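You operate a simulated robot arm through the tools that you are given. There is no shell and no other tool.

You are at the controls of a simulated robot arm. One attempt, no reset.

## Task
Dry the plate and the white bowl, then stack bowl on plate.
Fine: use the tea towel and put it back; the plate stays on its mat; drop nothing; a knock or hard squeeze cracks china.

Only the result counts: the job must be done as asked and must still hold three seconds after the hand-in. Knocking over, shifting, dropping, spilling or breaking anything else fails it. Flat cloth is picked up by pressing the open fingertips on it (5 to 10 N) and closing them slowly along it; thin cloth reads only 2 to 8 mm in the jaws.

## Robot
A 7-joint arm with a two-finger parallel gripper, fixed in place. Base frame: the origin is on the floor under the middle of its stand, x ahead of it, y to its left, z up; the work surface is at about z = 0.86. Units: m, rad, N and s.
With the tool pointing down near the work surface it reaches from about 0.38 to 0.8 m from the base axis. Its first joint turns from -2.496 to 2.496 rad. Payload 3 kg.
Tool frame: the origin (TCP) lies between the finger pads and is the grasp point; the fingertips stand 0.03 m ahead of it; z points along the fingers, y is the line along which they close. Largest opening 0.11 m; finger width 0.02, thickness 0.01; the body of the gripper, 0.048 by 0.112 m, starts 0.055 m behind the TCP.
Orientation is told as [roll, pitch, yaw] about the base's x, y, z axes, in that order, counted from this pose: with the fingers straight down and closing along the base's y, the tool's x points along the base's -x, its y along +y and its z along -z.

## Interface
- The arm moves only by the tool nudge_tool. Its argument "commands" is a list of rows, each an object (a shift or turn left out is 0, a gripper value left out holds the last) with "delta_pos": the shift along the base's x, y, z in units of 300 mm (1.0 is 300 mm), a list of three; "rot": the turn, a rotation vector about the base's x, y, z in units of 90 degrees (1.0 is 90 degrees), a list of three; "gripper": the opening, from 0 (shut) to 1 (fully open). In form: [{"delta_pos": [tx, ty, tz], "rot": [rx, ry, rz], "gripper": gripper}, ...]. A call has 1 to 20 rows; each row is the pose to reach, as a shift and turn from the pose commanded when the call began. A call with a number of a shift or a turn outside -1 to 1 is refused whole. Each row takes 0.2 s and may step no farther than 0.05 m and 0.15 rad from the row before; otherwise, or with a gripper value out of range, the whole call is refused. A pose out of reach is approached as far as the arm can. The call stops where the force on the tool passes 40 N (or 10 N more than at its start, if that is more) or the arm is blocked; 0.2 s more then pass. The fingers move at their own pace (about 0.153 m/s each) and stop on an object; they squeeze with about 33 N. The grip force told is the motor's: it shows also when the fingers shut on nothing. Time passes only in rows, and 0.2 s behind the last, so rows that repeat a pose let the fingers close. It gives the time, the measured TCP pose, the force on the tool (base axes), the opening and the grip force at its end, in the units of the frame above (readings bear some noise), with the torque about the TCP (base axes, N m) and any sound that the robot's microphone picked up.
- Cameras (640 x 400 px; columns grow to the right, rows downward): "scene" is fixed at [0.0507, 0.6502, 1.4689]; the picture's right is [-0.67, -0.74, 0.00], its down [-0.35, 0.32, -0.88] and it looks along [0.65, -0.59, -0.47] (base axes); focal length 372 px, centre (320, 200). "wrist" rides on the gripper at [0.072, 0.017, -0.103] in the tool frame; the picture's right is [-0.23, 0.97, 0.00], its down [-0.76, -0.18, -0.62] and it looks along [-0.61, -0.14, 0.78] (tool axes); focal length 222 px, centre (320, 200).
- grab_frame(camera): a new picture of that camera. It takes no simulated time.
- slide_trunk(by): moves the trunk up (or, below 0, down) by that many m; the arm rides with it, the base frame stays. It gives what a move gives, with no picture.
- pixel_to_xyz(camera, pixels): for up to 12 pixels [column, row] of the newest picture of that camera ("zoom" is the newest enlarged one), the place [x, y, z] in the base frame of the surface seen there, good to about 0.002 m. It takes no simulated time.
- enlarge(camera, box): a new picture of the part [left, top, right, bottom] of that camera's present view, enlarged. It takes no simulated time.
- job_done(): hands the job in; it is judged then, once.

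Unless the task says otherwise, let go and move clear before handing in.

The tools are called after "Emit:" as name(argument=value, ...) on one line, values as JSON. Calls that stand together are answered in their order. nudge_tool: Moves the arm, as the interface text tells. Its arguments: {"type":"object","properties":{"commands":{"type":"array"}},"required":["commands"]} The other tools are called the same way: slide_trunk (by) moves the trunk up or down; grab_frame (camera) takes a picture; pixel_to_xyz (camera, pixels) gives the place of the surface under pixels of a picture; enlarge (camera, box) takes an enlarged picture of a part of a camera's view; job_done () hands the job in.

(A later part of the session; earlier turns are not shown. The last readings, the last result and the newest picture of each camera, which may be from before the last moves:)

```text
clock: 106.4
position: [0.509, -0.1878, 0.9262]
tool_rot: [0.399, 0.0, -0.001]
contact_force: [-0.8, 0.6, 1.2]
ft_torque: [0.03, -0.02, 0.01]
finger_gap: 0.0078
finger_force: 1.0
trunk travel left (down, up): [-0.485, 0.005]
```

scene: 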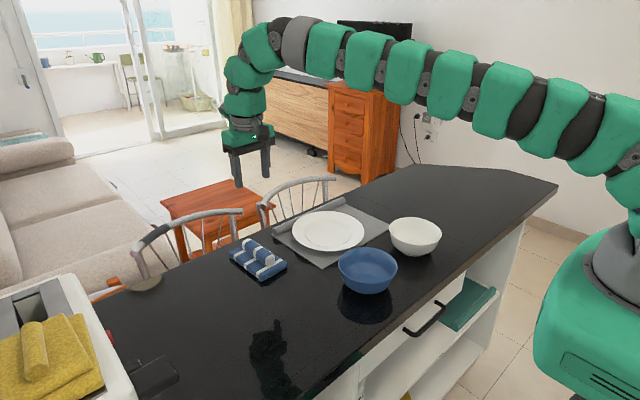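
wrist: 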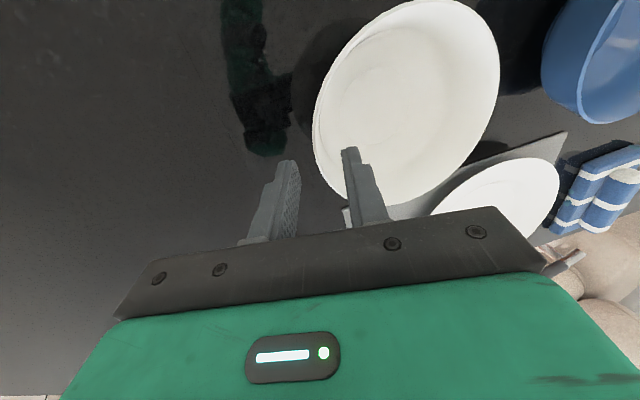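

Emit:
nudge_tool(commands=[{"gripper": 0.06}, {"gripper": 0.06}])

Emit:
enlarge(camera="wrist", box=[290, 100, 380, 200])

Emit:
enlarge(camera="scene", box=[390, 180, 490, 260])

```text
clock: 107.0
position: [0.5098, -0.1879, 0.9268]
tool_rot: [0.4, 0.0, -0.002]
contact_force: [-0.3, 1.4, 0.2]
ft_torque: [0.06, 0.06, 0.04]
finger_gap: 0.0077
finger_force: 1.2
trunk travel left (down, up): [-0.485, 0.005]
```

```text
4.00 times, centred on (335, 150) of wrist
```

zoom: 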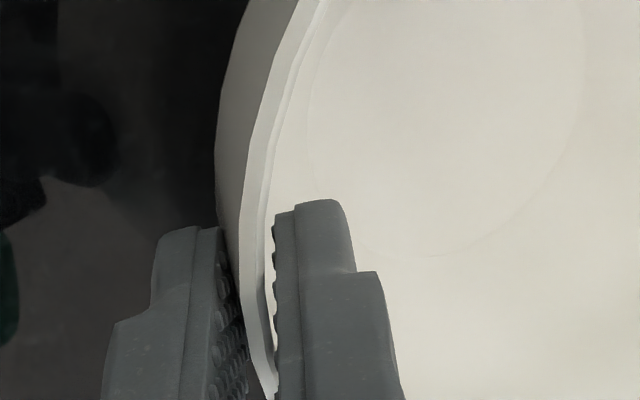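

```text
5.00 times, centred on (440, 220) of scene
```

zoom: 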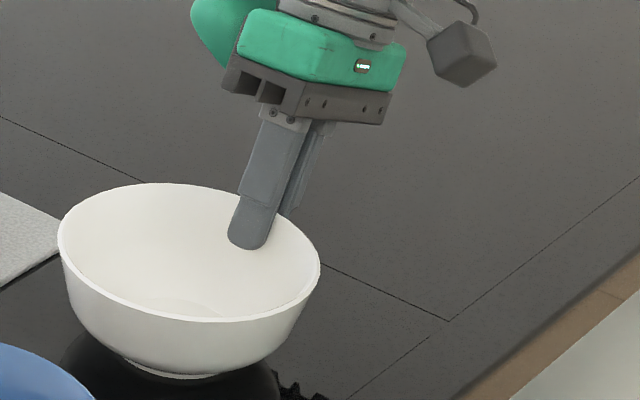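

There's only 1.2 N at a 7.7 mm gap, and the bowl hasn't moved. I'll close a little more and watch the force and torque build.

Emit:
nudge_tool(commands=[{"gripper": 0.056}, {"gripper": 0.052}, {"gripper": 0.052}])

```text
clock: 107.8
position: [0.5085, -0.1874, 0.9277]
tool_rot: [0.4, 0.0, -0.003]
contact_force: [-1.3, 2.5, 5.4]
ft_torque: [0.63, -0.19, 0.24]
finger_gap: 0.0069
finger_force: 33.6
trunk travel left (down, up): [-0.485, 0.005]
```

The squeeze saturates again at a 6.9 mm gap with 0.63 N·m torque; extrapolating, the wall leans about 31° here. I'll release, then re-measure the bowl before tilting the tool further to match.

Emit:
nudge_tool(commands=[{"gripper": 0.065}, {"gripper": 0.09}, {"gripper": 0.12}, {"gripper": 0.15}, {"gripper": 0.18}])

Emit:
enlarge(camera="scene", box=[390, 180, 490, 260])

Emit:
pixel_to_xyz(camera="zoom", pixels=[[60, 240], [319, 268], [110, 196], [80, 283], [130, 308], [190, 320], [250, 318], [295, 300], [170, 185], [290, 223], [225, 193]])

Emit:
pixel_to_xyz(camera="wrist", pixels=[[300, 60], [330, 130], [340, 100]])

```text
clock: 109.0
position: [0.5095, -0.1892, 0.9279]
tool_rot: [0.399, 0.001, -0.002]
contact_force: [0.0, 0.2, -0.1]
ft_torque: [0.02, -0.02, 0.0]
finger_gap: 0.0202
finger_force: 0.1
trunk travel left (down, up): [-0.485, 0.005]
```

```text
5.00 times, centred on (440, 220) of scene
```

zoom: 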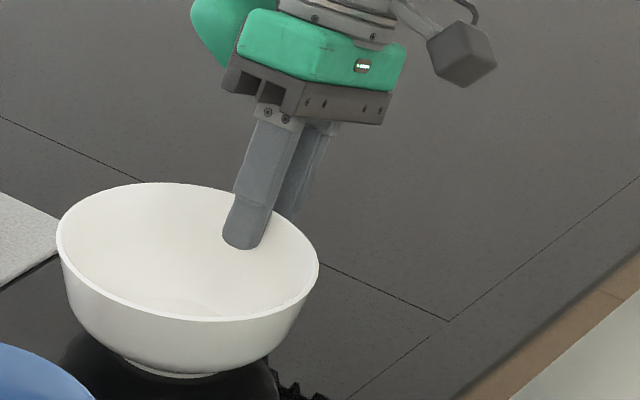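

```text
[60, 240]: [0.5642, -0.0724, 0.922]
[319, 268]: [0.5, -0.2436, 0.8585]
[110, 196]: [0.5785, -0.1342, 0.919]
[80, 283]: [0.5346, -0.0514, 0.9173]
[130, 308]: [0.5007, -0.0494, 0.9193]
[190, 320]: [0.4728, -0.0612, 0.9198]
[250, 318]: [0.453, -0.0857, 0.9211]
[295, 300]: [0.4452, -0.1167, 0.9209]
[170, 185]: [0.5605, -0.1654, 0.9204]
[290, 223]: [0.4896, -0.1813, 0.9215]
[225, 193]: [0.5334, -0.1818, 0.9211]
```

```text
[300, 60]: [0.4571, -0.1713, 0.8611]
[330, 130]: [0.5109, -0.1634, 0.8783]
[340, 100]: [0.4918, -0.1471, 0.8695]
```

The bowl is now centred near (0.5125, -0.117). Working from the two clamp tests, the wall's effective lean is about 27°, so I'll roll the tool a further 0.075 rad and centre it on the wall.

Emit:
nudge_tool(commands=[{"delta_pos": [0.005, 0, -0.003], "rot": [0.024, 0, 0], "gripper": 0.18}, {"delta_pos": [0.01, 0, -0.006], "rot": [0.048, 0, 0], "gripper": 0.18}, {"delta_pos": [0.01, 0, -0.006], "rot": [0.048, 0, 0], "gripper": 0.15}, {"delta_pos": [0.01, 0, -0.006], "rot": [0.048, 0, 0], "gripper": 0.12}, {"delta_pos": [0.01, 0, -0.006], "rot": [0.048, 0, 0], "gripper": 0.1}, {"delta_pos": [0.01, 0, -0.006], "rot": [0.048, 0, 0], "gripper": 0.085}, {"delta_pos": [0.01, 0, -0.006], "rot": [0.048, 0, 0], "gripper": 0.075}, {"delta_pos": [0.01, 0, -0.006], "rot": [0.048, 0, 0], "gripper": 0.068}])

```text
clock: 110.8
position: [0.5129, -0.1876, 0.9255]
tool_rot: [0.474, 0.0, -0.003]
contact_force: [0.2, 0.9, 0.7]
ft_torque: [0.03, 0.0, -0.02]
finger_gap: 0.0083
finger_force: 1.2
trunk travel left (down, up): [-0.485, 0.005]
```

One finger touches lightly (1.2 N). I'll keep closing in small steps so the bowl centres itself.

Emit:
nudge_tool(commands=[{"gripper": 0.064}, {"gripper": 0.06}, {"gripper": 0.056}])

Emit:
enlarge(camera="scene", box=[390, 180, 490, 260])

Emit:
enlarge(camera="wrist", box=[290, 100, 380, 200])

```text
clock: 111.6
position: [0.5112, -0.1867, 0.9256]
tool_rot: [0.474, 0.001, -0.002]
contact_force: [0.2, 1.1, 0.8]
ft_torque: [0.0, -0.02, 0.06]
finger_gap: 0.0074
finger_force: 1.4
trunk travel left (down, up): [-0.485, 0.005]
```

```text
5.00 times, centred on (440, 220) of scene
```

zoom: 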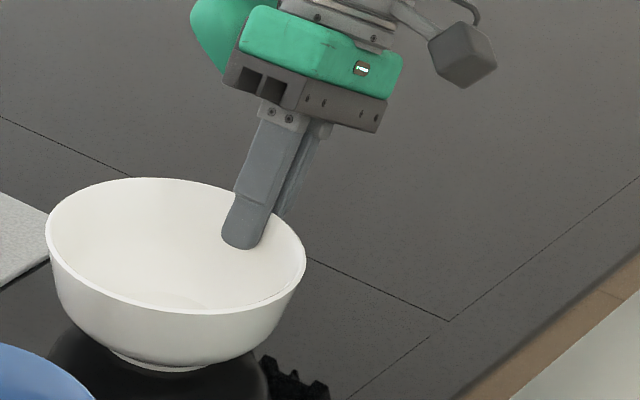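

```text
4.00 times, centred on (335, 150) of wrist
```

zoom: 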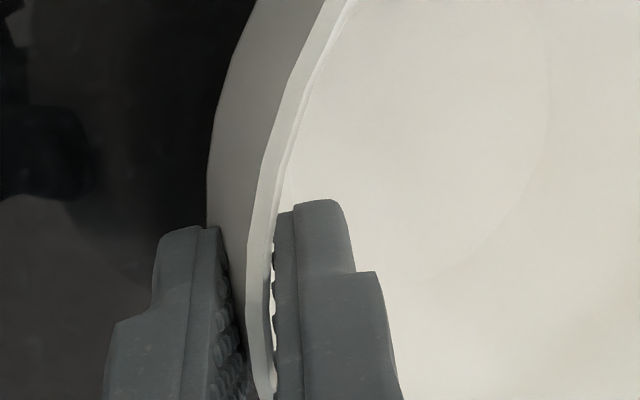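

The outer fingertip is now pushing the bowl (rim 57→46), so 0.47 rad is too steep; about 0.40 rad is the best compromise. I'll open up, back the tilt off, retreat a little upward, and re-measure the bowl.

Emit:
nudge_tool(commands=[{"gripper": 0.08}, {"gripper": 0.12}, {"gripper": 0.16}, {"delta_pos": [0, -0.012, 0.025], "gripper": 0.2}, {"delta_pos": [0, -0.03, 0.06], "rot": [-0.02, 0, 0], "gripper": 0.22}, {"delta_pos": [0, -0.05, 0.11], "rot": [-0.048, 0, 0], "gripper": 0.22}, {"delta_pos": [0, -0.07, 0.15], "rot": [-0.048, 0, 0], "gripper": 0.22}])

Emit:
grab_frame(camera="wrist")

Emit:
enlarge(camera="scene", box=[385, 180, 485, 260])

```text
clock: 113.2
position: [0.5132, -0.2081, 0.9702]
tool_rot: [0.401, 0.002, -0.001]
contact_force: [0.2, 1.0, 0.0]
ft_torque: [-0.01, 0.0, 0.01]
finger_gap: 0.0242
finger_force: 0.1
trunk travel left (down, up): [-0.485, 0.005]
```

```text
taken
```

wrist: 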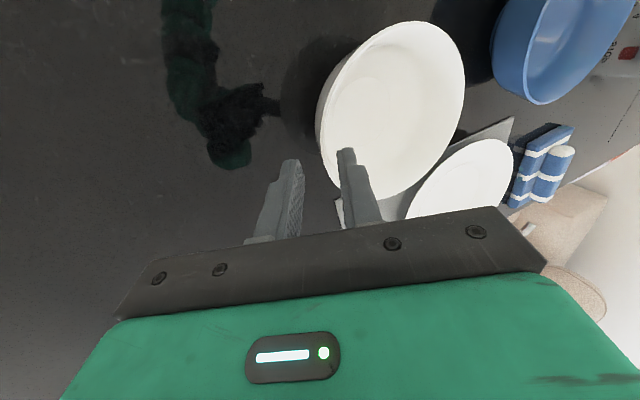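

```text
5.00 times, centred on (435, 220) of scene
```

zoom: 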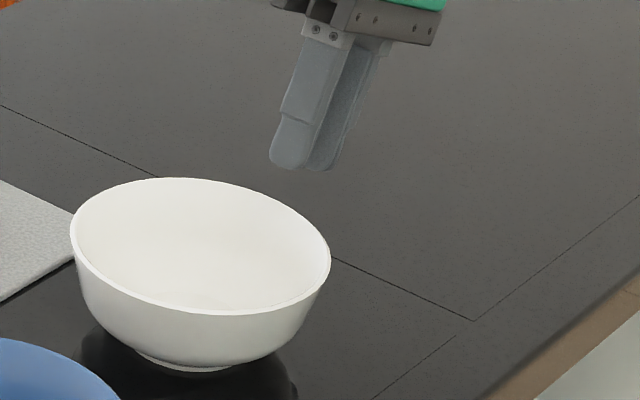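

The fingers are clear. I'll measure the rim circle again from both cameras.

Emit:
enlarge(camera="wrist", box=[300, 10, 480, 210])

Emit:
pixel_to_xyz(camera="wrist", pixels=[[317, 130], [322, 155], [318, 110], [327, 85], [345, 58], [370, 35], [400, 23], [430, 25], [455, 45], [464, 75], [458, 110], [440, 150]])

```text
2.00 times, centred on (390, 110) of wrist
```

zoom: 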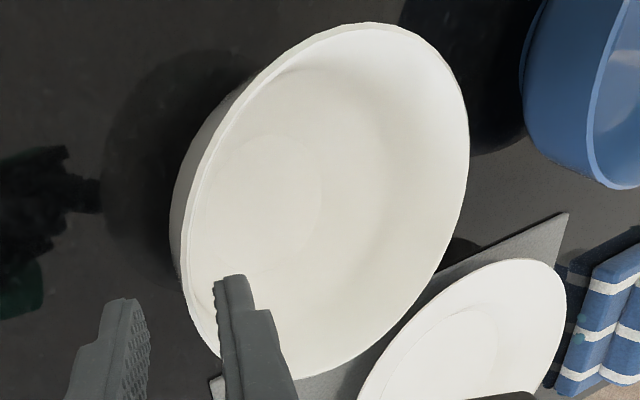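

```text
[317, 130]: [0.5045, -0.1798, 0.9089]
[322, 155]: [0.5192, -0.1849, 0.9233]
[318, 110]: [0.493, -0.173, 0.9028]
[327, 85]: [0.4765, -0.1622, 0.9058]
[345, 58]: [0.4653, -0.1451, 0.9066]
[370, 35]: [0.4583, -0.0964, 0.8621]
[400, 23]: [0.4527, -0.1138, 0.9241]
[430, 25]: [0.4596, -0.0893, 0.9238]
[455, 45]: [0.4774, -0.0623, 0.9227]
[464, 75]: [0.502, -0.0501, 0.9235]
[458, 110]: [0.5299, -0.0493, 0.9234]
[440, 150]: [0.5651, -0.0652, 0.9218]
```

The bowl is centred at (0.5205, -0.1165). I'll set the tilt to 0.35 rad, midway between the wall's inner and outer faces, centre on it in x, and come down along the wall with 24 mm opening.

Emit:
nudge_tool(commands=[{"delta_pos": [0.0243, 0.02, 0.0087], "rot": [-0.032, 0, 0], "gripper": 0.22}, {"delta_pos": [0.0243, 0.02, 0.0087], "rot": [-0.032, 0, 0], "gripper": 0.22}, {"delta_pos": [0.0243, 0.033, -0.026], "rot": [-0.032, 0, 0], "gripper": 0.22}, {"delta_pos": [0.0243, 0.046, -0.062], "rot": [-0.032, 0, 0], "gripper": 0.22}, {"delta_pos": [0.0243, 0.059, -0.097], "rot": [-0.032, 0, 0], "gripper": 0.22}, {"delta_pos": [0.0243, 0.0714, -0.132], "rot": [-0.032, 0, 0], "gripper": 0.22}])

Emit:
enlarge(camera="wrist", box=[290, 100, 380, 200])

Emit:
enlarge(camera="scene", box=[385, 180, 485, 260])

```text
clock: 114.6
position: [0.5215, -0.1866, 0.9307]
tool_rot: [0.351, 0.0, -0.003]
contact_force: [-0.6, -0.2, 0.1]
ft_torque: [-0.02, -0.01, 0.01]
finger_gap: 0.0242
finger_force: 0.1
trunk travel left (down, up): [-0.485, 0.005]
```

```text
4.00 times, centred on (335, 150) of wrist
```

zoom: 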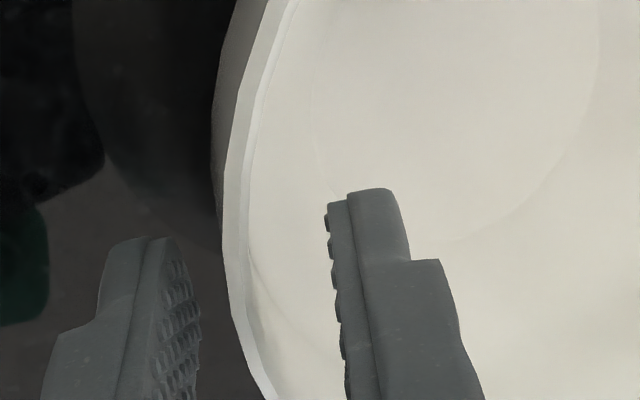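

```text
5.00 times, centred on (435, 220) of scene
```

zoom: 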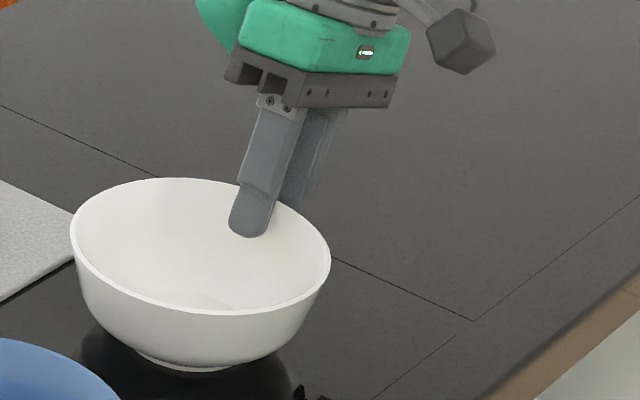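

Positioned at (0.5215, -0.187, 0.931) with no contact. I'll close in small steps toward the expected 6–8 mm.

Emit:
nudge_tool(commands=[{"gripper": 0.2}, {"gripper": 0.18}, {"gripper": 0.16}, {"gripper": 0.14}, {"gripper": 0.125}, {"gripper": 0.112}, {"gripper": 0.1}, {"gripper": 0.092}, {"gripper": 0.085}])

```text
clock: 116.6
position: [0.5215, -0.1862, 0.9314]
tool_rot: [0.349, 0.001, -0.004]
contact_force: [-1.1, -0.2, -0.1]
ft_torque: [0.04, 0.03, 0.01]
finger_gap: 0.0096
finger_force: 0.1
trunk travel left (down, up): [-0.485, 0.005]
```

Emit:
nudge_tool(commands=[{"gripper": 0.08}, {"gripper": 0.075}, {"gripper": 0.07}])

Emit:
enlarge(camera="scene", box=[385, 180, 485, 260])

```text
clock: 117.4
position: [0.5201, -0.1876, 0.9301]
tool_rot: [0.35, 0.002, -0.003]
contact_force: [1.1, -0.6, 0.9]
ft_torque: [0.0, 0.0, 0.0]
finger_gap: 0.0085
finger_force: 0.2
trunk travel left (down, up): [-0.485, 0.005]
```

```text
5.00 times, centred on (435, 220) of scene
```

zoom: 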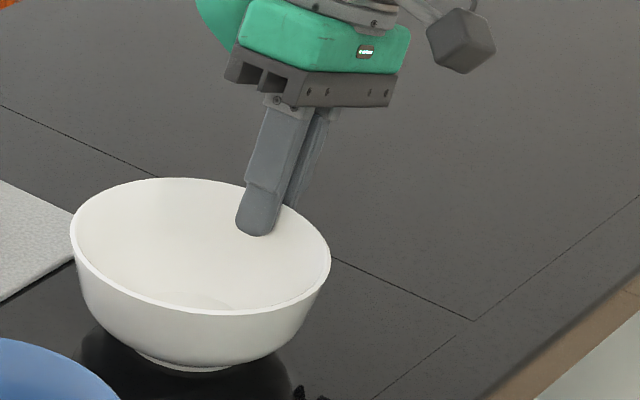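

The bowl hasn't moved, and first contact is near 8 mm. I'll close further in small steps, reading the force.

Emit:
nudge_tool(commands=[{"gripper": 0.066}, {"gripper": 0.062}, {"gripper": 0.062}])

```text
clock: 118.2
position: [0.5211, -0.1879, 0.9317]
tool_rot: [0.349, 0.0, -0.002]
contact_force: [0.7, -1.0, 0.4]
ft_torque: [0.02, 0.0, 0.02]
finger_gap: 0.0072
finger_force: 0.0
trunk travel left (down, up): [-0.485, 0.005]
```

Emit:
nudge_tool(commands=[{"gripper": 0.058}, {"gripper": 0.054}, {"gripper": 0.054}])

```text
clock: 119.0
position: [0.5205, -0.1867, 0.9324]
tool_rot: [0.349, 0.0, -0.001]
contact_force: [0.7, -0.2, -0.3]
ft_torque: [-0.02, -0.01, 0.02]
finger_gap: 0.0069
finger_force: 0.3
trunk travel left (down, up): [-0.485, 0.005]
```

Emit:
nudge_tool(commands=[{"gripper": 0.05}, {"gripper": 0.047}, {"gripper": 0.047}])

Emit:
enlarge(camera="scene", box=[385, 180, 485, 260])

Emit:
enlarge(camera="wrist", box=[290, 100, 380, 200])

```text
clock: 119.8
position: [0.5207, -0.1872, 0.9315]
tool_rot: [0.348, -0.001, -0.002]
contact_force: [0.0, 1.7, 1.1]
ft_torque: [0.06, 0.01, 0.01]
finger_gap: 0.0061
finger_force: 1.1
trunk travel left (down, up): [-0.485, 0.005]
```

```text
5.00 times, centred on (435, 220) of scene
```

zoom: 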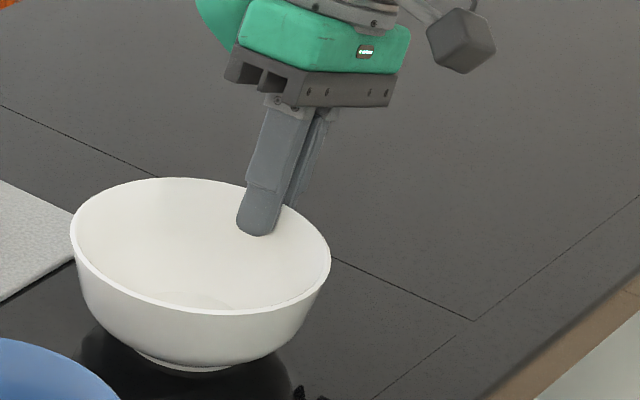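

```text
4.00 times, centred on (335, 150) of wrist
```

zoom: 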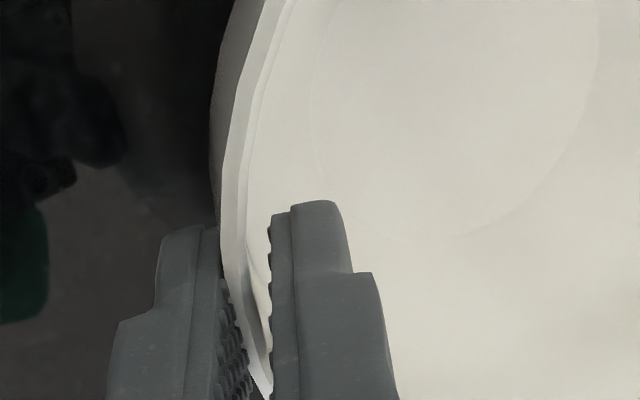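

Light contact now (1.1 N at a 6.1 mm gap), with the outer pad on the rim and the bowl still. I'll continue closing finely.

Emit:
nudge_tool(commands=[{"gripper": 0.044}, {"gripper": 0.041}, {"gripper": 0.041}])

```text
clock: 120.6
position: [0.5207, -0.1869, 0.932]
tool_rot: [0.349, 0.001, -0.001]
contact_force: [0.5, 2.2, 1.5]
ft_torque: [0.05, 0.01, 0.01]
finger_gap: 0.0056
finger_force: 1.6
trunk travel left (down, up): [-0.485, 0.005]
```

Emit:
nudge_tool(commands=[{"gripper": 0.038}, {"gripper": 0.035}, {"gripper": 0.035}])

Emit:
enlarge(camera="scene", box=[385, 180, 485, 260])

```text
clock: 121.4
position: [0.5204, -0.1876, 0.9323]
tool_rot: [0.349, 0.0, -0.003]
contact_force: [0.0, 1.1, 1.4]
ft_torque: [0.08, -0.01, 0.02]
finger_gap: 0.0052
finger_force: 0.8
trunk travel left (down, up): [-0.485, 0.005]
```

```text
5.00 times, centred on (435, 220) of scene
```

zoom: 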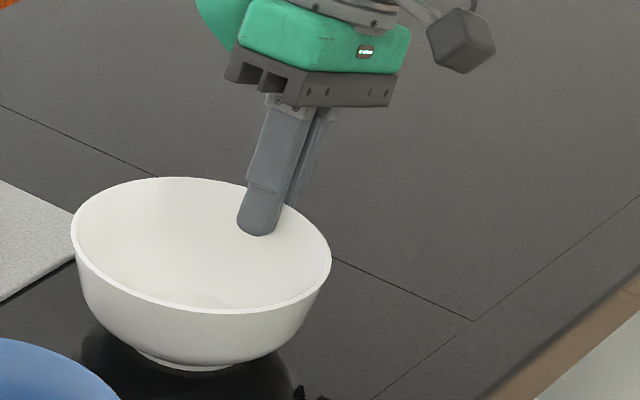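

Still soft at a 5.2 mm gap, so this tilt fits the wall well. I'll keep closing.

Emit:
nudge_tool(commands=[{"gripper": 0.032}, {"gripper": 0.029}, {"gripper": 0.029}])

```text
clock: 122.2
position: [0.5205, -0.1868, 0.9318]
tool_rot: [0.348, 0.001, -0.002]
contact_force: [-0.7, 0.1, 1.1]
ft_torque: [0.3, -0.07, 0.01]
finger_gap: 0.0042
finger_force: 12.8
trunk travel left (down, up): [-0.485, 0.005]
```

Both pads now hold the wall: 12.8 N at a 4.2 mm gap. I'll firm it up slightly and then lift just a few millimetres to see if the bowl comes along level.

Emit:
nudge_tool(commands=[{"gripper": 0.027}, {"gripper": 0.027}])

```text
clock: 122.8
position: [0.5205, -0.187, 0.9324]
tool_rot: [0.35, 0.0, -0.002]
contact_force: [-1.3, 1.6, 2.9]
ft_torque: [0.27, -0.08, 0.06]
finger_gap: 0.0043
finger_force: 13.4
trunk travel left (down, up): [-0.485, 0.005]
```

Emit:
nudge_tool(commands=[{"gripper": 0.024}, {"gripper": 0.024}])

```text
clock: 123.4
position: [0.5203, -0.1873, 0.9321]
tool_rot: [0.348, 0.0, -0.003]
contact_force: [-0.2, 0.4, 5.1]
ft_torque: [0.7, 0.04, 0.06]
finger_gap: 0.004
finger_force: 33.0
trunk travel left (down, up): [-0.485, 0.005]
```

That jumped to 33 N; I'll back off a touch.

Emit:
nudge_tool(commands=[{"gripper": 0.026}, {"gripper": 0.0265}])

Emit:
enlarge(camera="scene", box=[385, 180, 485, 260])

```text
clock: 124.0
position: [0.5211, -0.1876, 0.9321]
tool_rot: [0.35, 0.0, -0.003]
contact_force: [-0.7, 0.3, 1.1]
ft_torque: [0.09, -0.01, 0.01]
finger_gap: 0.0044
finger_force: 1.4
trunk travel left (down, up): [-0.485, 0.005]
```

```text
5.00 times, centred on (435, 220) of scene
```

zoom: 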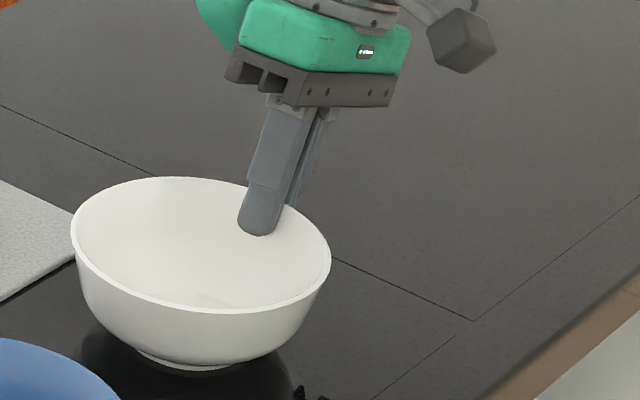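

Emit:
nudge_tool(commands=[{"gripper": 0.0255}, {"gripper": 0.025}, {"gripper": 0.025}])

```text
clock: 124.8
position: [0.5202, -0.1877, 0.9309]
tool_rot: [0.348, 0.002, 0.0]
contact_force: [-1.3, 0.8, 4.1]
ft_torque: [0.31, 0.02, 0.05]
finger_gap: 0.0039
finger_force: 13.3
trunk travel left (down, up): [-0.485, 0.005]
```

Emit:
nudge_tool(commands=[{"gripper": 0.0246}, {"gripper": 0.0246}])

```text
clock: 125.4
position: [0.5209, -0.1864, 0.9321]
tool_rot: [0.348, -0.001, -0.002]
contact_force: [0.4, 1.1, 4.8]
ft_torque: [0.73, 0.01, 0.04]
finger_gap: 0.004
finger_force: 32.9
trunk travel left (down, up): [-0.485, 0.005]
```

The grip steps between 13 N and its 33 N cap; 33 N has been applied several times without any cracking sound, so I'll hold firmly and lift slowly a few millimetres.

Emit:
nudge_tool(commands=[{"gripper": 0.022}, {"gripper": 0.022}, {"delta_pos": [0, 0, 0.003], "gripper": 0.022}, {"delta_pos": [0, 0, 0.006], "gripper": 0.022}, {"delta_pos": [0, 0, 0.01], "gripper": 0.022}, {"delta_pos": [0, 0, 0.015], "gripper": 0.022}, {"delta_pos": [0, 0, 0.02], "gripper": 0.022}, {"delta_pos": [0, 0, 0.027], "gripper": 0.022}])

Emit:
enlarge(camera="scene", box=[385, 180, 485, 260])

Emit:
grab_frame(camera="wrist")

```text
clock: 127.2
position: [0.5192, -0.1868, 0.94]
tool_rot: [0.349, 0.0, -0.002]
contact_force: [-0.4, -0.6, -2.0]
ft_torque: [-0.29, 0.0, -0.02]
finger_gap: 0.0038
finger_force: 14.1
trunk travel left (down, up): [-0.485, 0.005]
```

```text
5.00 times, centred on (435, 220) of scene
```

zoom: 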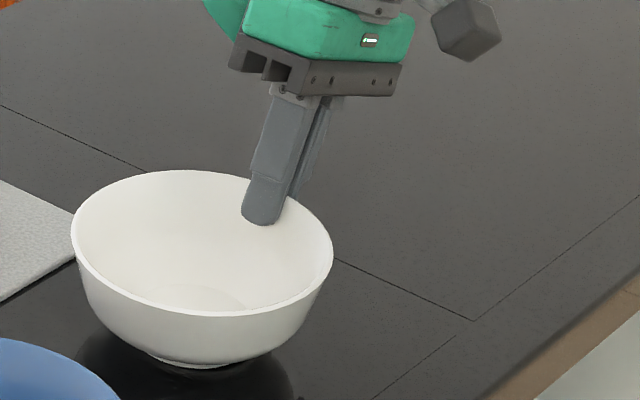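

```text
taken
```

wrist: 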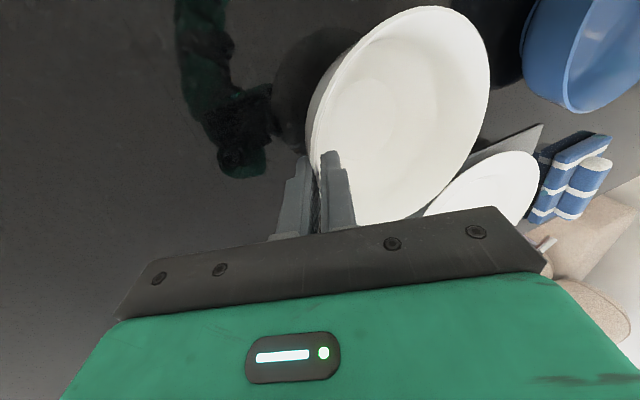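

The bowl follows but tilts, and the grip reading fell to 14 N as the wall settled between the pads. I'll tighten the command and measure the bowl's tilt.

Emit:
nudge_tool(commands=[{"gripper": 0.016}, {"gripper": 0.012}])

Emit:
enlarge(camera="scene", box=[385, 180, 485, 260])

Emit:
pixel_to_xyz(camera="zoom", pixels=[[74, 225], [100, 192], [150, 173], [200, 174], [85, 262], [120, 293], [170, 312], [220, 313], [280, 297], [320, 268], [331, 245], [310, 212]])

```text
clock: 127.8
position: [0.5202, -0.1871, 0.9391]
tool_rot: [0.35, 0.002, -0.002]
contact_force: [0.2, 0.3, -2.3]
ft_torque: [-0.18, 0.01, 0.02]
finger_gap: 0.0032
finger_force: 32.8
trunk travel left (down, up): [-0.485, 0.005]
```

```text
5.00 times, centred on (435, 220) of scene
```

zoom: 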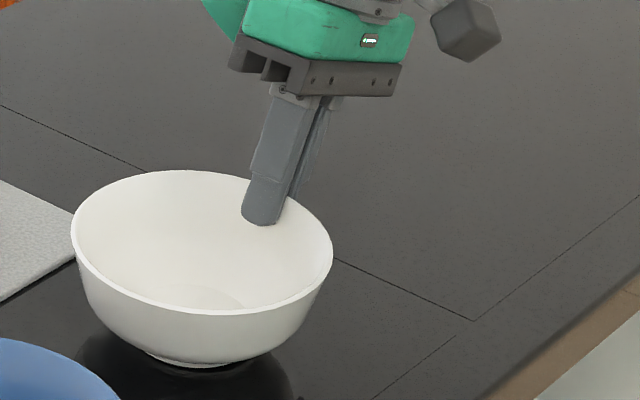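

```text
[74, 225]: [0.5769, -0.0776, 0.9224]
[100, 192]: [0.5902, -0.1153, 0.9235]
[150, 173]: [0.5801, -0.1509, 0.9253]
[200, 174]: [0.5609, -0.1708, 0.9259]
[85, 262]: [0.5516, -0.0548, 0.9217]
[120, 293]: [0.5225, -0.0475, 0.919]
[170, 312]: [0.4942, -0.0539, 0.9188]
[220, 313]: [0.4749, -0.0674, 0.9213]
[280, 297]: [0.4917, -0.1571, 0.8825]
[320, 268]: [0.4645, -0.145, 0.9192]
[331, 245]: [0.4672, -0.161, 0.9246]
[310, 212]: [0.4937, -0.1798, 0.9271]
```

The bowl is tilted about 0.065 rad, far side low, with the weight carried at 33 N grip. I'll lift another centimetre to clear the table, then re-measure the tilt.

Emit:
nudge_tool(commands=[{"delta_pos": [0, 0, 0.008], "gripper": 0.01}, {"delta_pos": [0, 0, 0.016], "gripper": 0.01}, {"delta_pos": [0, 0, 0.025], "gripper": 0.01}, {"delta_pos": [0, 0, 0.035], "gripper": 0.01}, {"delta_pos": [0, 0, 0.045], "gripper": 0.01}])

Emit:
enlarge(camera="scene", box=[385, 175, 485, 255])

Emit:
pixel_to_xyz(camera="zoom", pixels=[[74, 233], [100, 198], [150, 176], [200, 176], [85, 270], [120, 302], [170, 322], [220, 324], [320, 278], [332, 255], [310, 218]])

```text
clock: 129.0
position: [0.5205, -0.1866, 0.9531]
tool_rot: [0.348, 0.0, -0.002]
contact_force: [-0.6, -0.2, -2.1]
ft_torque: [-0.16, 0.04, -0.03]
finger_gap: 0.0034
finger_force: 33.0
trunk travel left (down, up): [-0.485, 0.005]
```

```text
5.00 times, centred on (435, 215) of scene
```

zoom: 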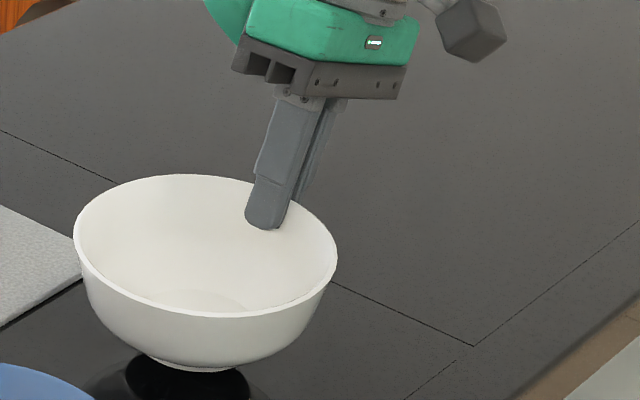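

```text
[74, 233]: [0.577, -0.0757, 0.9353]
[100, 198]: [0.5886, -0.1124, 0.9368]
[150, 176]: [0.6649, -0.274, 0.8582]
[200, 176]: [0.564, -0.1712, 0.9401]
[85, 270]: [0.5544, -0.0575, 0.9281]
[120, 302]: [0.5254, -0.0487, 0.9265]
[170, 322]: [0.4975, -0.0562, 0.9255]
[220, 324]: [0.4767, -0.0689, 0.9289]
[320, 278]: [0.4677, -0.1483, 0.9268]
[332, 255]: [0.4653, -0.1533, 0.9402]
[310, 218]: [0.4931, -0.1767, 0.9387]
```

The bowl hangs securely (2.1 N weight, torque -0.16 N·m, grip 33 N), tilted about 0.05 rad. I'll lift smoothly to clear everything and level the bowl with a small roll.

Emit:
nudge_tool(commands=[{"delta_pos": [0, 0, 0.02], "gripper": 0.01}, {"delta_pos": [0, 0, 0.05]}, {"delta_pos": [0, 0, 0.09]}, {"delta_pos": [0, 0, 0.13], "rot": [0.006, 0, 0]}, {"delta_pos": [0, 0, 0.17], "rot": [0.012, 0, 0]}, {"delta_pos": [0, 0, 0.21], "rot": [0.019, 0, 0]}, {"delta_pos": [0, 0, 0.25], "rot": [0.026, 0, 0]}, {"delta_pos": [0, 0, 0.29], "rot": [0.032, 0, 0]}, {"delta_pos": [0, 0, 0.325], "rot": [0.032, 0, 0]}, {"delta_pos": [0, 0, 0.35], "rot": [0.032, 0, 0]}])

Emit:
grab_frame(camera="scene")

Emit:
grab_frame(camera="wrist")

```text
clock: 131.2
position: [0.5182, -0.1866, 1.0572]
tool_rot: [0.401, 0.001, 0.0]
contact_force: [-0.7, 0.1, -2.8]
ft_torque: [-0.18, 0.0, 0.04]
finger_gap: 0.0035
finger_force: 33.0
trunk travel left (down, up): [-0.485, 0.005]
```

```text
taken
```

scene: 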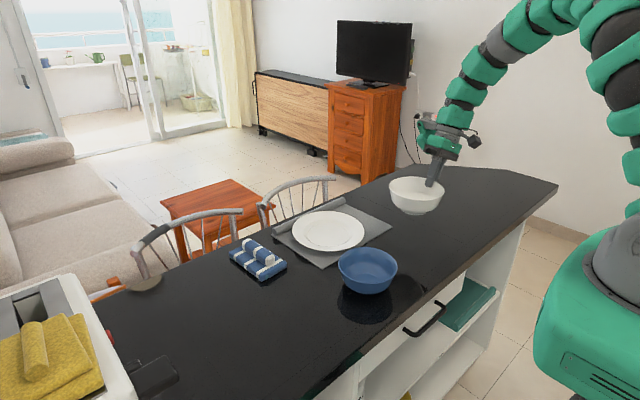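

```text
taken
```

wrist: 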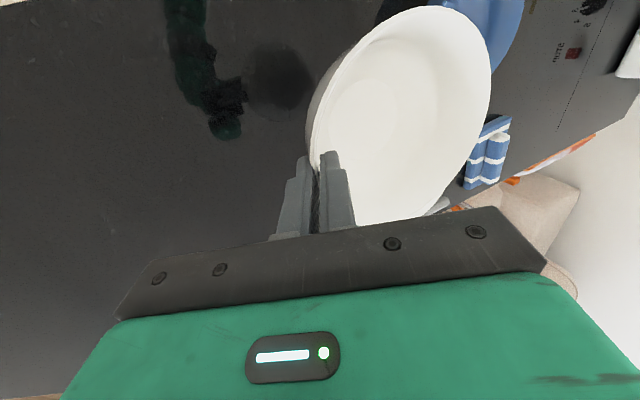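

The bowl is held up and level-looking at scene (416,195). I'll measure its rim for levelness and the plate's rim for the exact centre.

Emit:
enlarge(camera="scene", box=[270, 195, 390, 270])

Emit:
pixel_to_xyz(camera="zoom", pixels=[[120, 175], [488, 190], [140, 215], [180, 250], [240, 280], [310, 292], [390, 280], [450, 245], [310, 88], [220, 100], [400, 105], [150, 130]])

Emit:
enlarge(camera="scene", box=[375, 155, 465, 227])

```text
5.33 times, centred on (330, 232) of scene
```

zoom: 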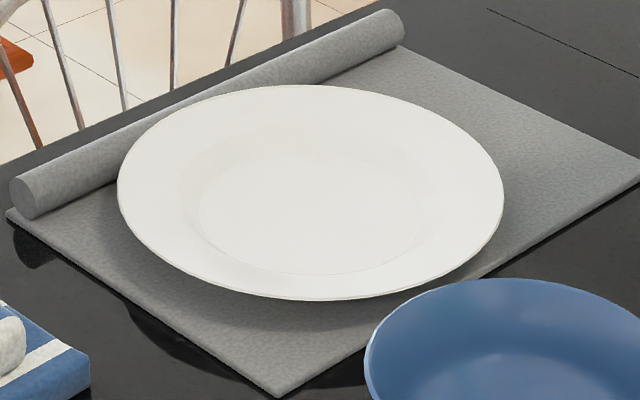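

```text
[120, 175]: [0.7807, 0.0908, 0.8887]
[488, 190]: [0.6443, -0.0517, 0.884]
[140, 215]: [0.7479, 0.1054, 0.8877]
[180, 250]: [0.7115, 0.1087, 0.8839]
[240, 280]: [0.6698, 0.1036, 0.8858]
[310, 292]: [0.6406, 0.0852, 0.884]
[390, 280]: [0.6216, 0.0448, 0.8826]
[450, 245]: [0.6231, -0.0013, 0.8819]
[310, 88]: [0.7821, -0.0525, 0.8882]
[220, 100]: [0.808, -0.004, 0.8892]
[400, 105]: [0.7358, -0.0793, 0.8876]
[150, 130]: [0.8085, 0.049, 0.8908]
```

```text
5.56 times, centred on (420, 191) of scene
```

zoom: 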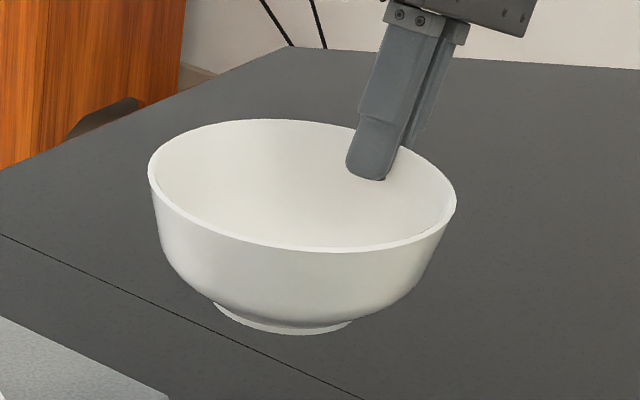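

Emit:
pixel_to_xyz(camera="zoom", pixels=[[151, 175], [170, 205], [210, 230], [260, 245], [310, 249], [360, 247], [410, 237], [445, 218], [455, 195], [200, 133], [260, 121], [430, 165]])

Emit:
pixel_to_xyz(camera="zoom", pixels=[[215, 308], [250, 325], [290, 333], [330, 330], [350, 322], [300, 220]])

```text
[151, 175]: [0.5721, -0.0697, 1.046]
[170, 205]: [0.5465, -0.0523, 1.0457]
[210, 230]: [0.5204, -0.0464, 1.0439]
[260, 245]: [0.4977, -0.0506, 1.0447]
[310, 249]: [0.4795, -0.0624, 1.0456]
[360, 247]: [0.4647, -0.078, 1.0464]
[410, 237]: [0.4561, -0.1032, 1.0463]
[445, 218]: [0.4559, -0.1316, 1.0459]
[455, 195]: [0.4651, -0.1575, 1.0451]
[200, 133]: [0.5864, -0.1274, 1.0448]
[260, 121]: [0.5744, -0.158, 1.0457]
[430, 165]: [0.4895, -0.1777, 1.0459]
```

```text
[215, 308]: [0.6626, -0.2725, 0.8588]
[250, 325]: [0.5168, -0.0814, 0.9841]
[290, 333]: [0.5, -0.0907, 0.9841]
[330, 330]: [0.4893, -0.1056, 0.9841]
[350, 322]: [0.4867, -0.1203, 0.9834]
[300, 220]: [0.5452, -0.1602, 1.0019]
```

The rim reads z≈1.0455 all round, so the bowl is level, with its foot (r≈0.034) at z 0.984 and centre (0.5215, -0.116). I'll carry it smoothly to above the plate's centre at (0.7085, 0.0185).

Emit:
nudge_tool(commands=[{"delta_pos": [0.015, 0.008, 0], "gripper": 0.01}, {"delta_pos": [0.045, 0.025, 0]}, {"delta_pos": [0.085, 0.05, 0]}, {"delta_pos": [0.13, 0.08, 0]}, {"delta_pos": [0.175, 0.11, 0]}, {"delta_pos": [0.22, 0.145, 0]}, {"delta_pos": [0.265, 0.18, 0]}, {"delta_pos": [0.31, 0.215, 0]}, {"delta_pos": [0.355, 0.25, 0]}, {"delta_pos": [0.4, 0.285, 0]}, {"delta_pos": [0.445, 0.32, 0]}, {"delta_pos": [0.49, 0.352, 0]}, {"delta_pos": [0.53, 0.382, 0]}, {"delta_pos": [0.565, 0.406, 0]}, {"delta_pos": [0.59, 0.425, 0]}, {"delta_pos": [0.61, 0.439, 0]}, {"delta_pos": [0.623, 0.448, 0]}])

Emit:
grab_frame(camera="scene")

Emit:
enlarge(camera="scene", box=[270, 150, 400, 270])

```text
clock: 134.8
position: [0.7071, -0.0523, 1.0572]
tool_rot: [0.399, 0.0, -0.001]
contact_force: [-0.1, 1.1, -2.0]
ft_torque: [-0.16, 0.04, 0.01]
finger_gap: 0.0035
finger_force: 32.9
trunk travel left (down, up): [-0.485, 0.005]
```

```text
taken
```

scene: 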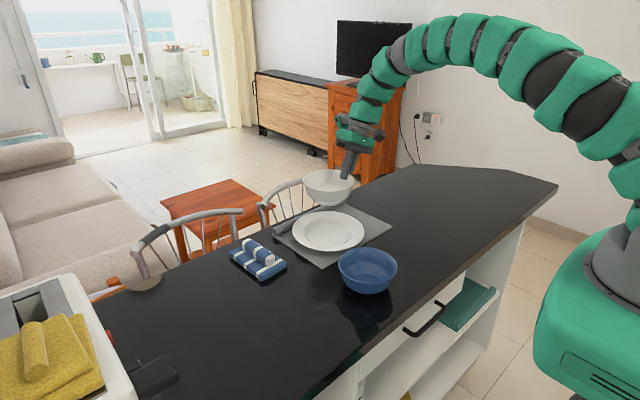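

```text
3.33 times, centred on (335, 210) of scene
```

zoom: 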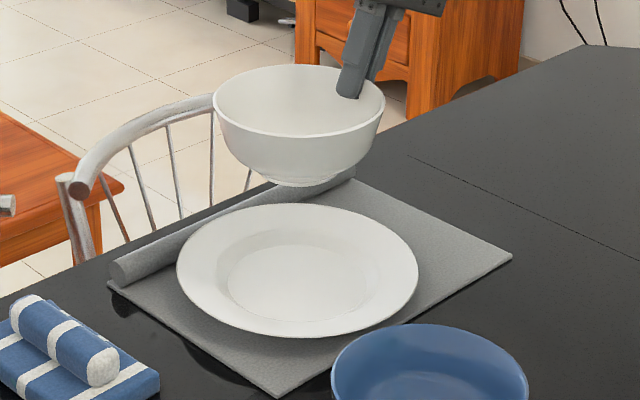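

The bowl arrived steadily above the plate with grip 33 N and unchanged load. I'll lower it to about 20 mm above the plate's floor and check the centring.

Emit:
nudge_tool(commands=[{"delta_pos": [0, 0, -0.015], "gripper": 0.01}, {"delta_pos": [0, 0, -0.045]}, {"delta_pos": [0, 0, -0.08]}, {"delta_pos": [0, 0, -0.115]}, {"delta_pos": [0, 0, -0.15]}, {"delta_pos": [0, 0, -0.185]}, {"delta_pos": [0, 0, -0.22]}, {"delta_pos": [0, 0, -0.25]}, {"delta_pos": [0, 0, -0.275]}, {"delta_pos": [0, 0, -0.295]}, {"delta_pos": [0, 0, -0.307]}])

Emit:
enlarge(camera="scene", box=[270, 170, 400, 270])

Emit:
grab_frame(camera="wrist")

```text
clock: 137.2
position: [0.7079, -0.0515, 0.9637]
tool_rot: [0.399, 0.002, -0.002]
contact_force: [0.7, -0.3, -2.7]
ft_torque: [-0.14, 0.02, -0.02]
finger_gap: 0.0033
finger_force: 33.0
trunk travel left (down, up): [-0.485, 0.005]
```

```text
4.00 times, centred on (335, 220) of scene
```

zoom: 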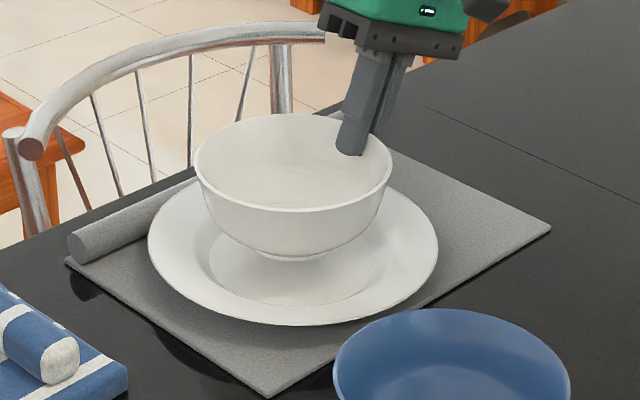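

```text
taken
```

wrist: 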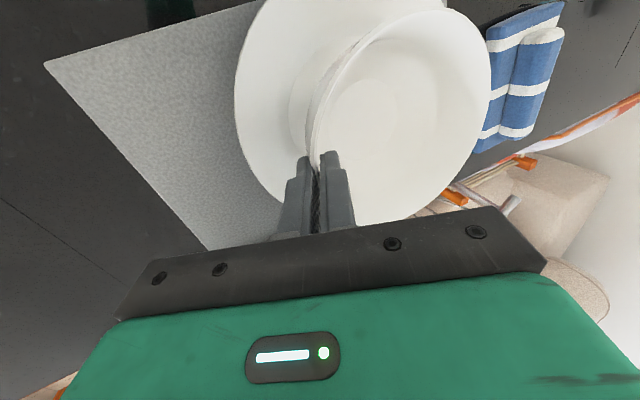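

I'll measure bowl rim and plate rim here to confirm centring and levelness before touching down.

Emit:
pixel_to_xyz(camera="zoom", pixels=[[197, 170], [215, 193], [250, 207], [290, 210], [330, 206], [365, 192], [388, 170], [230, 127], [270, 115], [310, 116]])

Emit:
pixel_to_xyz(camera="zoom", pixels=[[150, 245], [165, 275], [210, 305], [260, 320], [320, 321], [380, 308], [420, 285], [436, 255], [430, 225], [400, 198], [175, 205], [290, 260]])

```text
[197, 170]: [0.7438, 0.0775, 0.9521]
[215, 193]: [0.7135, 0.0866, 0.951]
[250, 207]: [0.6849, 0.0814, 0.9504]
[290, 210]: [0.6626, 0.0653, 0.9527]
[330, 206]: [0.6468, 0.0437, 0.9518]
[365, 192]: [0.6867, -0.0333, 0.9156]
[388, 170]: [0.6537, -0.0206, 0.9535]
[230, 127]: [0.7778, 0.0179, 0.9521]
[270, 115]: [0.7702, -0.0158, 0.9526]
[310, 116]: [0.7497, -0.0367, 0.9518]
```

```text
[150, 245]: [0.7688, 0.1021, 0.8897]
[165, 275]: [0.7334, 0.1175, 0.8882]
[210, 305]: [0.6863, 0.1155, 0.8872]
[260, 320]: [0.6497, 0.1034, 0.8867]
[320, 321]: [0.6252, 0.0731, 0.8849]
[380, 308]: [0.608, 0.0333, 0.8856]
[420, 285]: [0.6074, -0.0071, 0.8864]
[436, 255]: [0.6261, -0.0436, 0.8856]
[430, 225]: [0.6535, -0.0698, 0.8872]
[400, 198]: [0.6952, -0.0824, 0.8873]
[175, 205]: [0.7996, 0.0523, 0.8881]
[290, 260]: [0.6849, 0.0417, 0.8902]
```

The bowl is level and centred within about 3 mm of the plate's centre, its foot about 19 mm above the plate. I'll shift 2 mm and lower to about 4 mm above.

Emit:
nudge_tool(commands=[{"delta_pos": [-0.003, 0, -0.007], "gripper": 0.01}, {"delta_pos": [-0.007, 0, -0.014]}, {"delta_pos": [-0.007, 0, -0.021]}, {"delta_pos": [-0.007, 0, -0.028]}, {"delta_pos": [-0.007, 0, -0.035]}, {"delta_pos": [-0.007, 0, -0.041]}, {"delta_pos": [-0.007, 0, -0.046]}, {"delta_pos": [-0.007, 0, -0.05]}])

```text
clock: 139.0
position: [0.7045, -0.0525, 0.9496]
tool_rot: [0.4, 0.0, -0.003]
contact_force: [0.4, 0.1, -2.5]
ft_torque: [-0.18, 0.02, -0.02]
finger_gap: 0.0033
finger_force: 33.0
trunk travel left (down, up): [-0.485, 0.005]
```

Emit:
nudge_tool(commands=[{"delta_pos": [0, 0, -0.0017], "gripper": 0.01}, {"delta_pos": [0, 0, -0.0033]}, {"delta_pos": [0, 0, -0.005]}, {"delta_pos": [0, 0, -0.0067]}])

```text
clock: 140.0
position: [0.7054, -0.0537, 0.9473]
tool_rot: [0.4, 0.002, -0.002]
contact_force: [0.0, 0.8, -1.9]
ft_torque: [-0.2, -0.01, -0.01]
finger_gap: 0.0034
finger_force: 33.1
trunk travel left (down, up): [-0.485, 0.005]
```

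Still hanging freely (Fz about -2). I'll continue down in 0.4 mm rows.

Emit:
nudge_tool(commands=[{"delta_pos": [0, 0, -0.0013], "gripper": 0.01}, {"delta_pos": [0, 0, -0.0027]}, {"delta_pos": [0, 0, -0.004]}, {"delta_pos": [0, 0, -0.0053]}])

```text
clock: 141.0
position: [0.7052, -0.0528, 0.946]
tool_rot: [0.398, 0.0, -0.002]
contact_force: [0.6, 0.0, -2.2]
ft_torque: [-0.19, 0.04, -0.02]
finger_gap: 0.0033
finger_force: 32.9
trunk travel left (down, up): [-0.485, 0.005]
```

Emit:
nudge_tool(commands=[{"delta_pos": [0, 0, -0.0013], "gripper": 0.01}, {"delta_pos": [0, 0, -0.0027]}, {"delta_pos": [0, 0, -0.004]}, {"delta_pos": [0, 0, -0.0053]}])

Emit:
enlarge(camera="scene", box=[270, 170, 400, 270])

```text
clock: 142.0
position: [0.7055, -0.053, 0.9442]
tool_rot: [0.401, 0.001, -0.002]
contact_force: [-0.1, -0.5, -3.2]
ft_torque: [-0.15, 0.02, 0.03]
finger_gap: 0.0035
finger_force: 33.1
trunk travel left (down, up): [-0.485, 0.005]
```

```text
4.00 times, centred on (335, 220) of scene
```

zoom: 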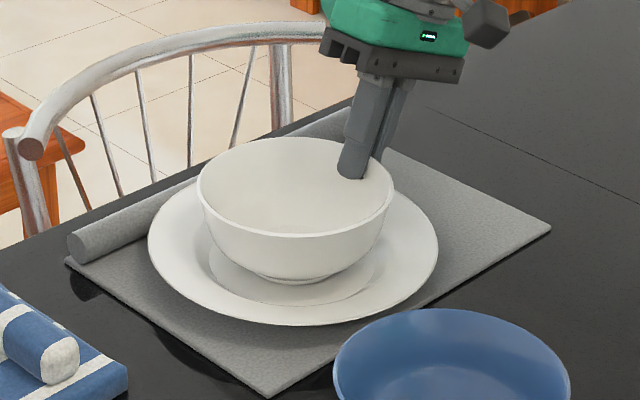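

Emit:
nudge_tool(commands=[{"delta_pos": [0, 0, -0.0013], "gripper": 0.01}, {"delta_pos": [0, 0, -0.0027]}, {"delta_pos": [0, 0, -0.004]}])

```text
clock: 142.8
position: [0.7047, -0.0524, 0.944]
tool_rot: [0.4, 0.001, -0.001]
contact_force: [0.4, -1.4, 2.0]
ft_torque: [0.08, -0.24, -0.1]
finger_gap: 0.0029
finger_force: 33.6
trunk travel left (down, up): [-0.485, 0.005]
```

The foot now touches the plate (Fz went from -2.5 to +2.0 N). I'll check the rim's levelness before letting go.

Emit:
enlarge(camera="scene", box=[270, 170, 400, 270])

Emit:
pixel_to_xyz(camera="zoom", pixels=[[198, 195], [215, 218], [250, 232], [290, 236], [330, 232], [388, 195], [230, 152], [270, 140], [310, 140], [270, 280], [300, 283], [325, 277]])

```text
4.00 times, centred on (335, 220) of scene
```

zoom: 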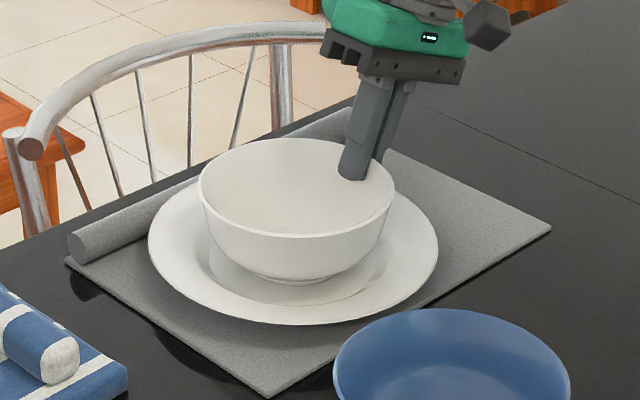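

```text
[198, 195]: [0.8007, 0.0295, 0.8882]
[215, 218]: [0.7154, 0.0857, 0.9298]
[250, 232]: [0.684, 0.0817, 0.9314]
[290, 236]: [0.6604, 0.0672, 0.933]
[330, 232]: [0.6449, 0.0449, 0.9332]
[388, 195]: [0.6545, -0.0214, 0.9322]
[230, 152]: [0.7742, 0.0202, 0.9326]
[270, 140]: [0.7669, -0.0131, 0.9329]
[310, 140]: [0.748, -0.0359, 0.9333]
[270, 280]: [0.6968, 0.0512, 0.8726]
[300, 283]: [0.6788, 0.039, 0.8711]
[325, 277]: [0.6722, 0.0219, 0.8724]
```

The rim is level within about 1–2 mm and the foot sits on the plate's floor (z≈0.872). I'll open the fingers gradually.

Emit:
nudge_tool(commands=[{"gripper": 0.024}, {"gripper": 0.028}, {"gripper": 0.034}, {"gripper": 0.045}, {"gripper": 0.06}, {"gripper": 0.08}, {"gripper": 0.1}, {"gripper": 0.12}, {"gripper": 0.14}])

Emit:
enlarge(camera="scene", box=[270, 170, 400, 270])

Emit:
enlarge(camera="wrist", box=[250, 80, 410, 230])

```text
clock: 144.8
position: [0.7037, -0.0535, 0.9435]
tool_rot: [0.399, 0.001, -0.001]
contact_force: [-0.8, 0.3, 0.3]
ft_torque: [-0.02, -0.01, -0.02]
finger_gap: 0.0155
finger_force: 0.2
trunk travel left (down, up): [-0.485, 0.005]
```

```text
4.00 times, centred on (335, 220) of scene
```

zoom: 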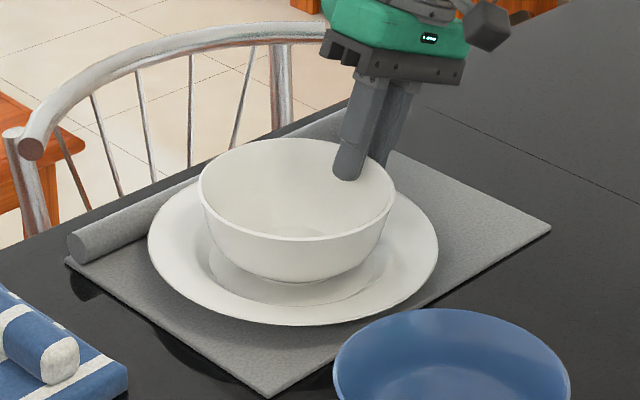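

```text
2.67 times, centred on (330, 155) of wrist
```

zoom: 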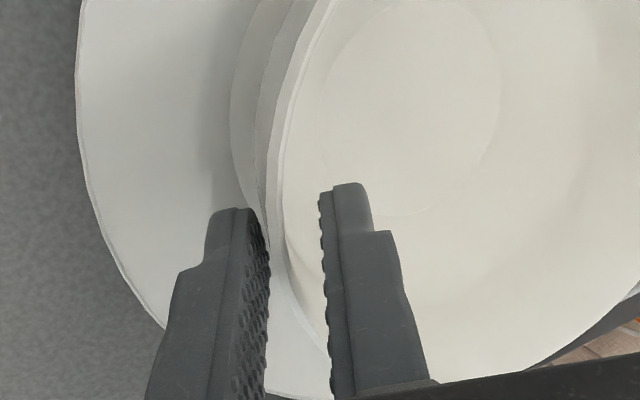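

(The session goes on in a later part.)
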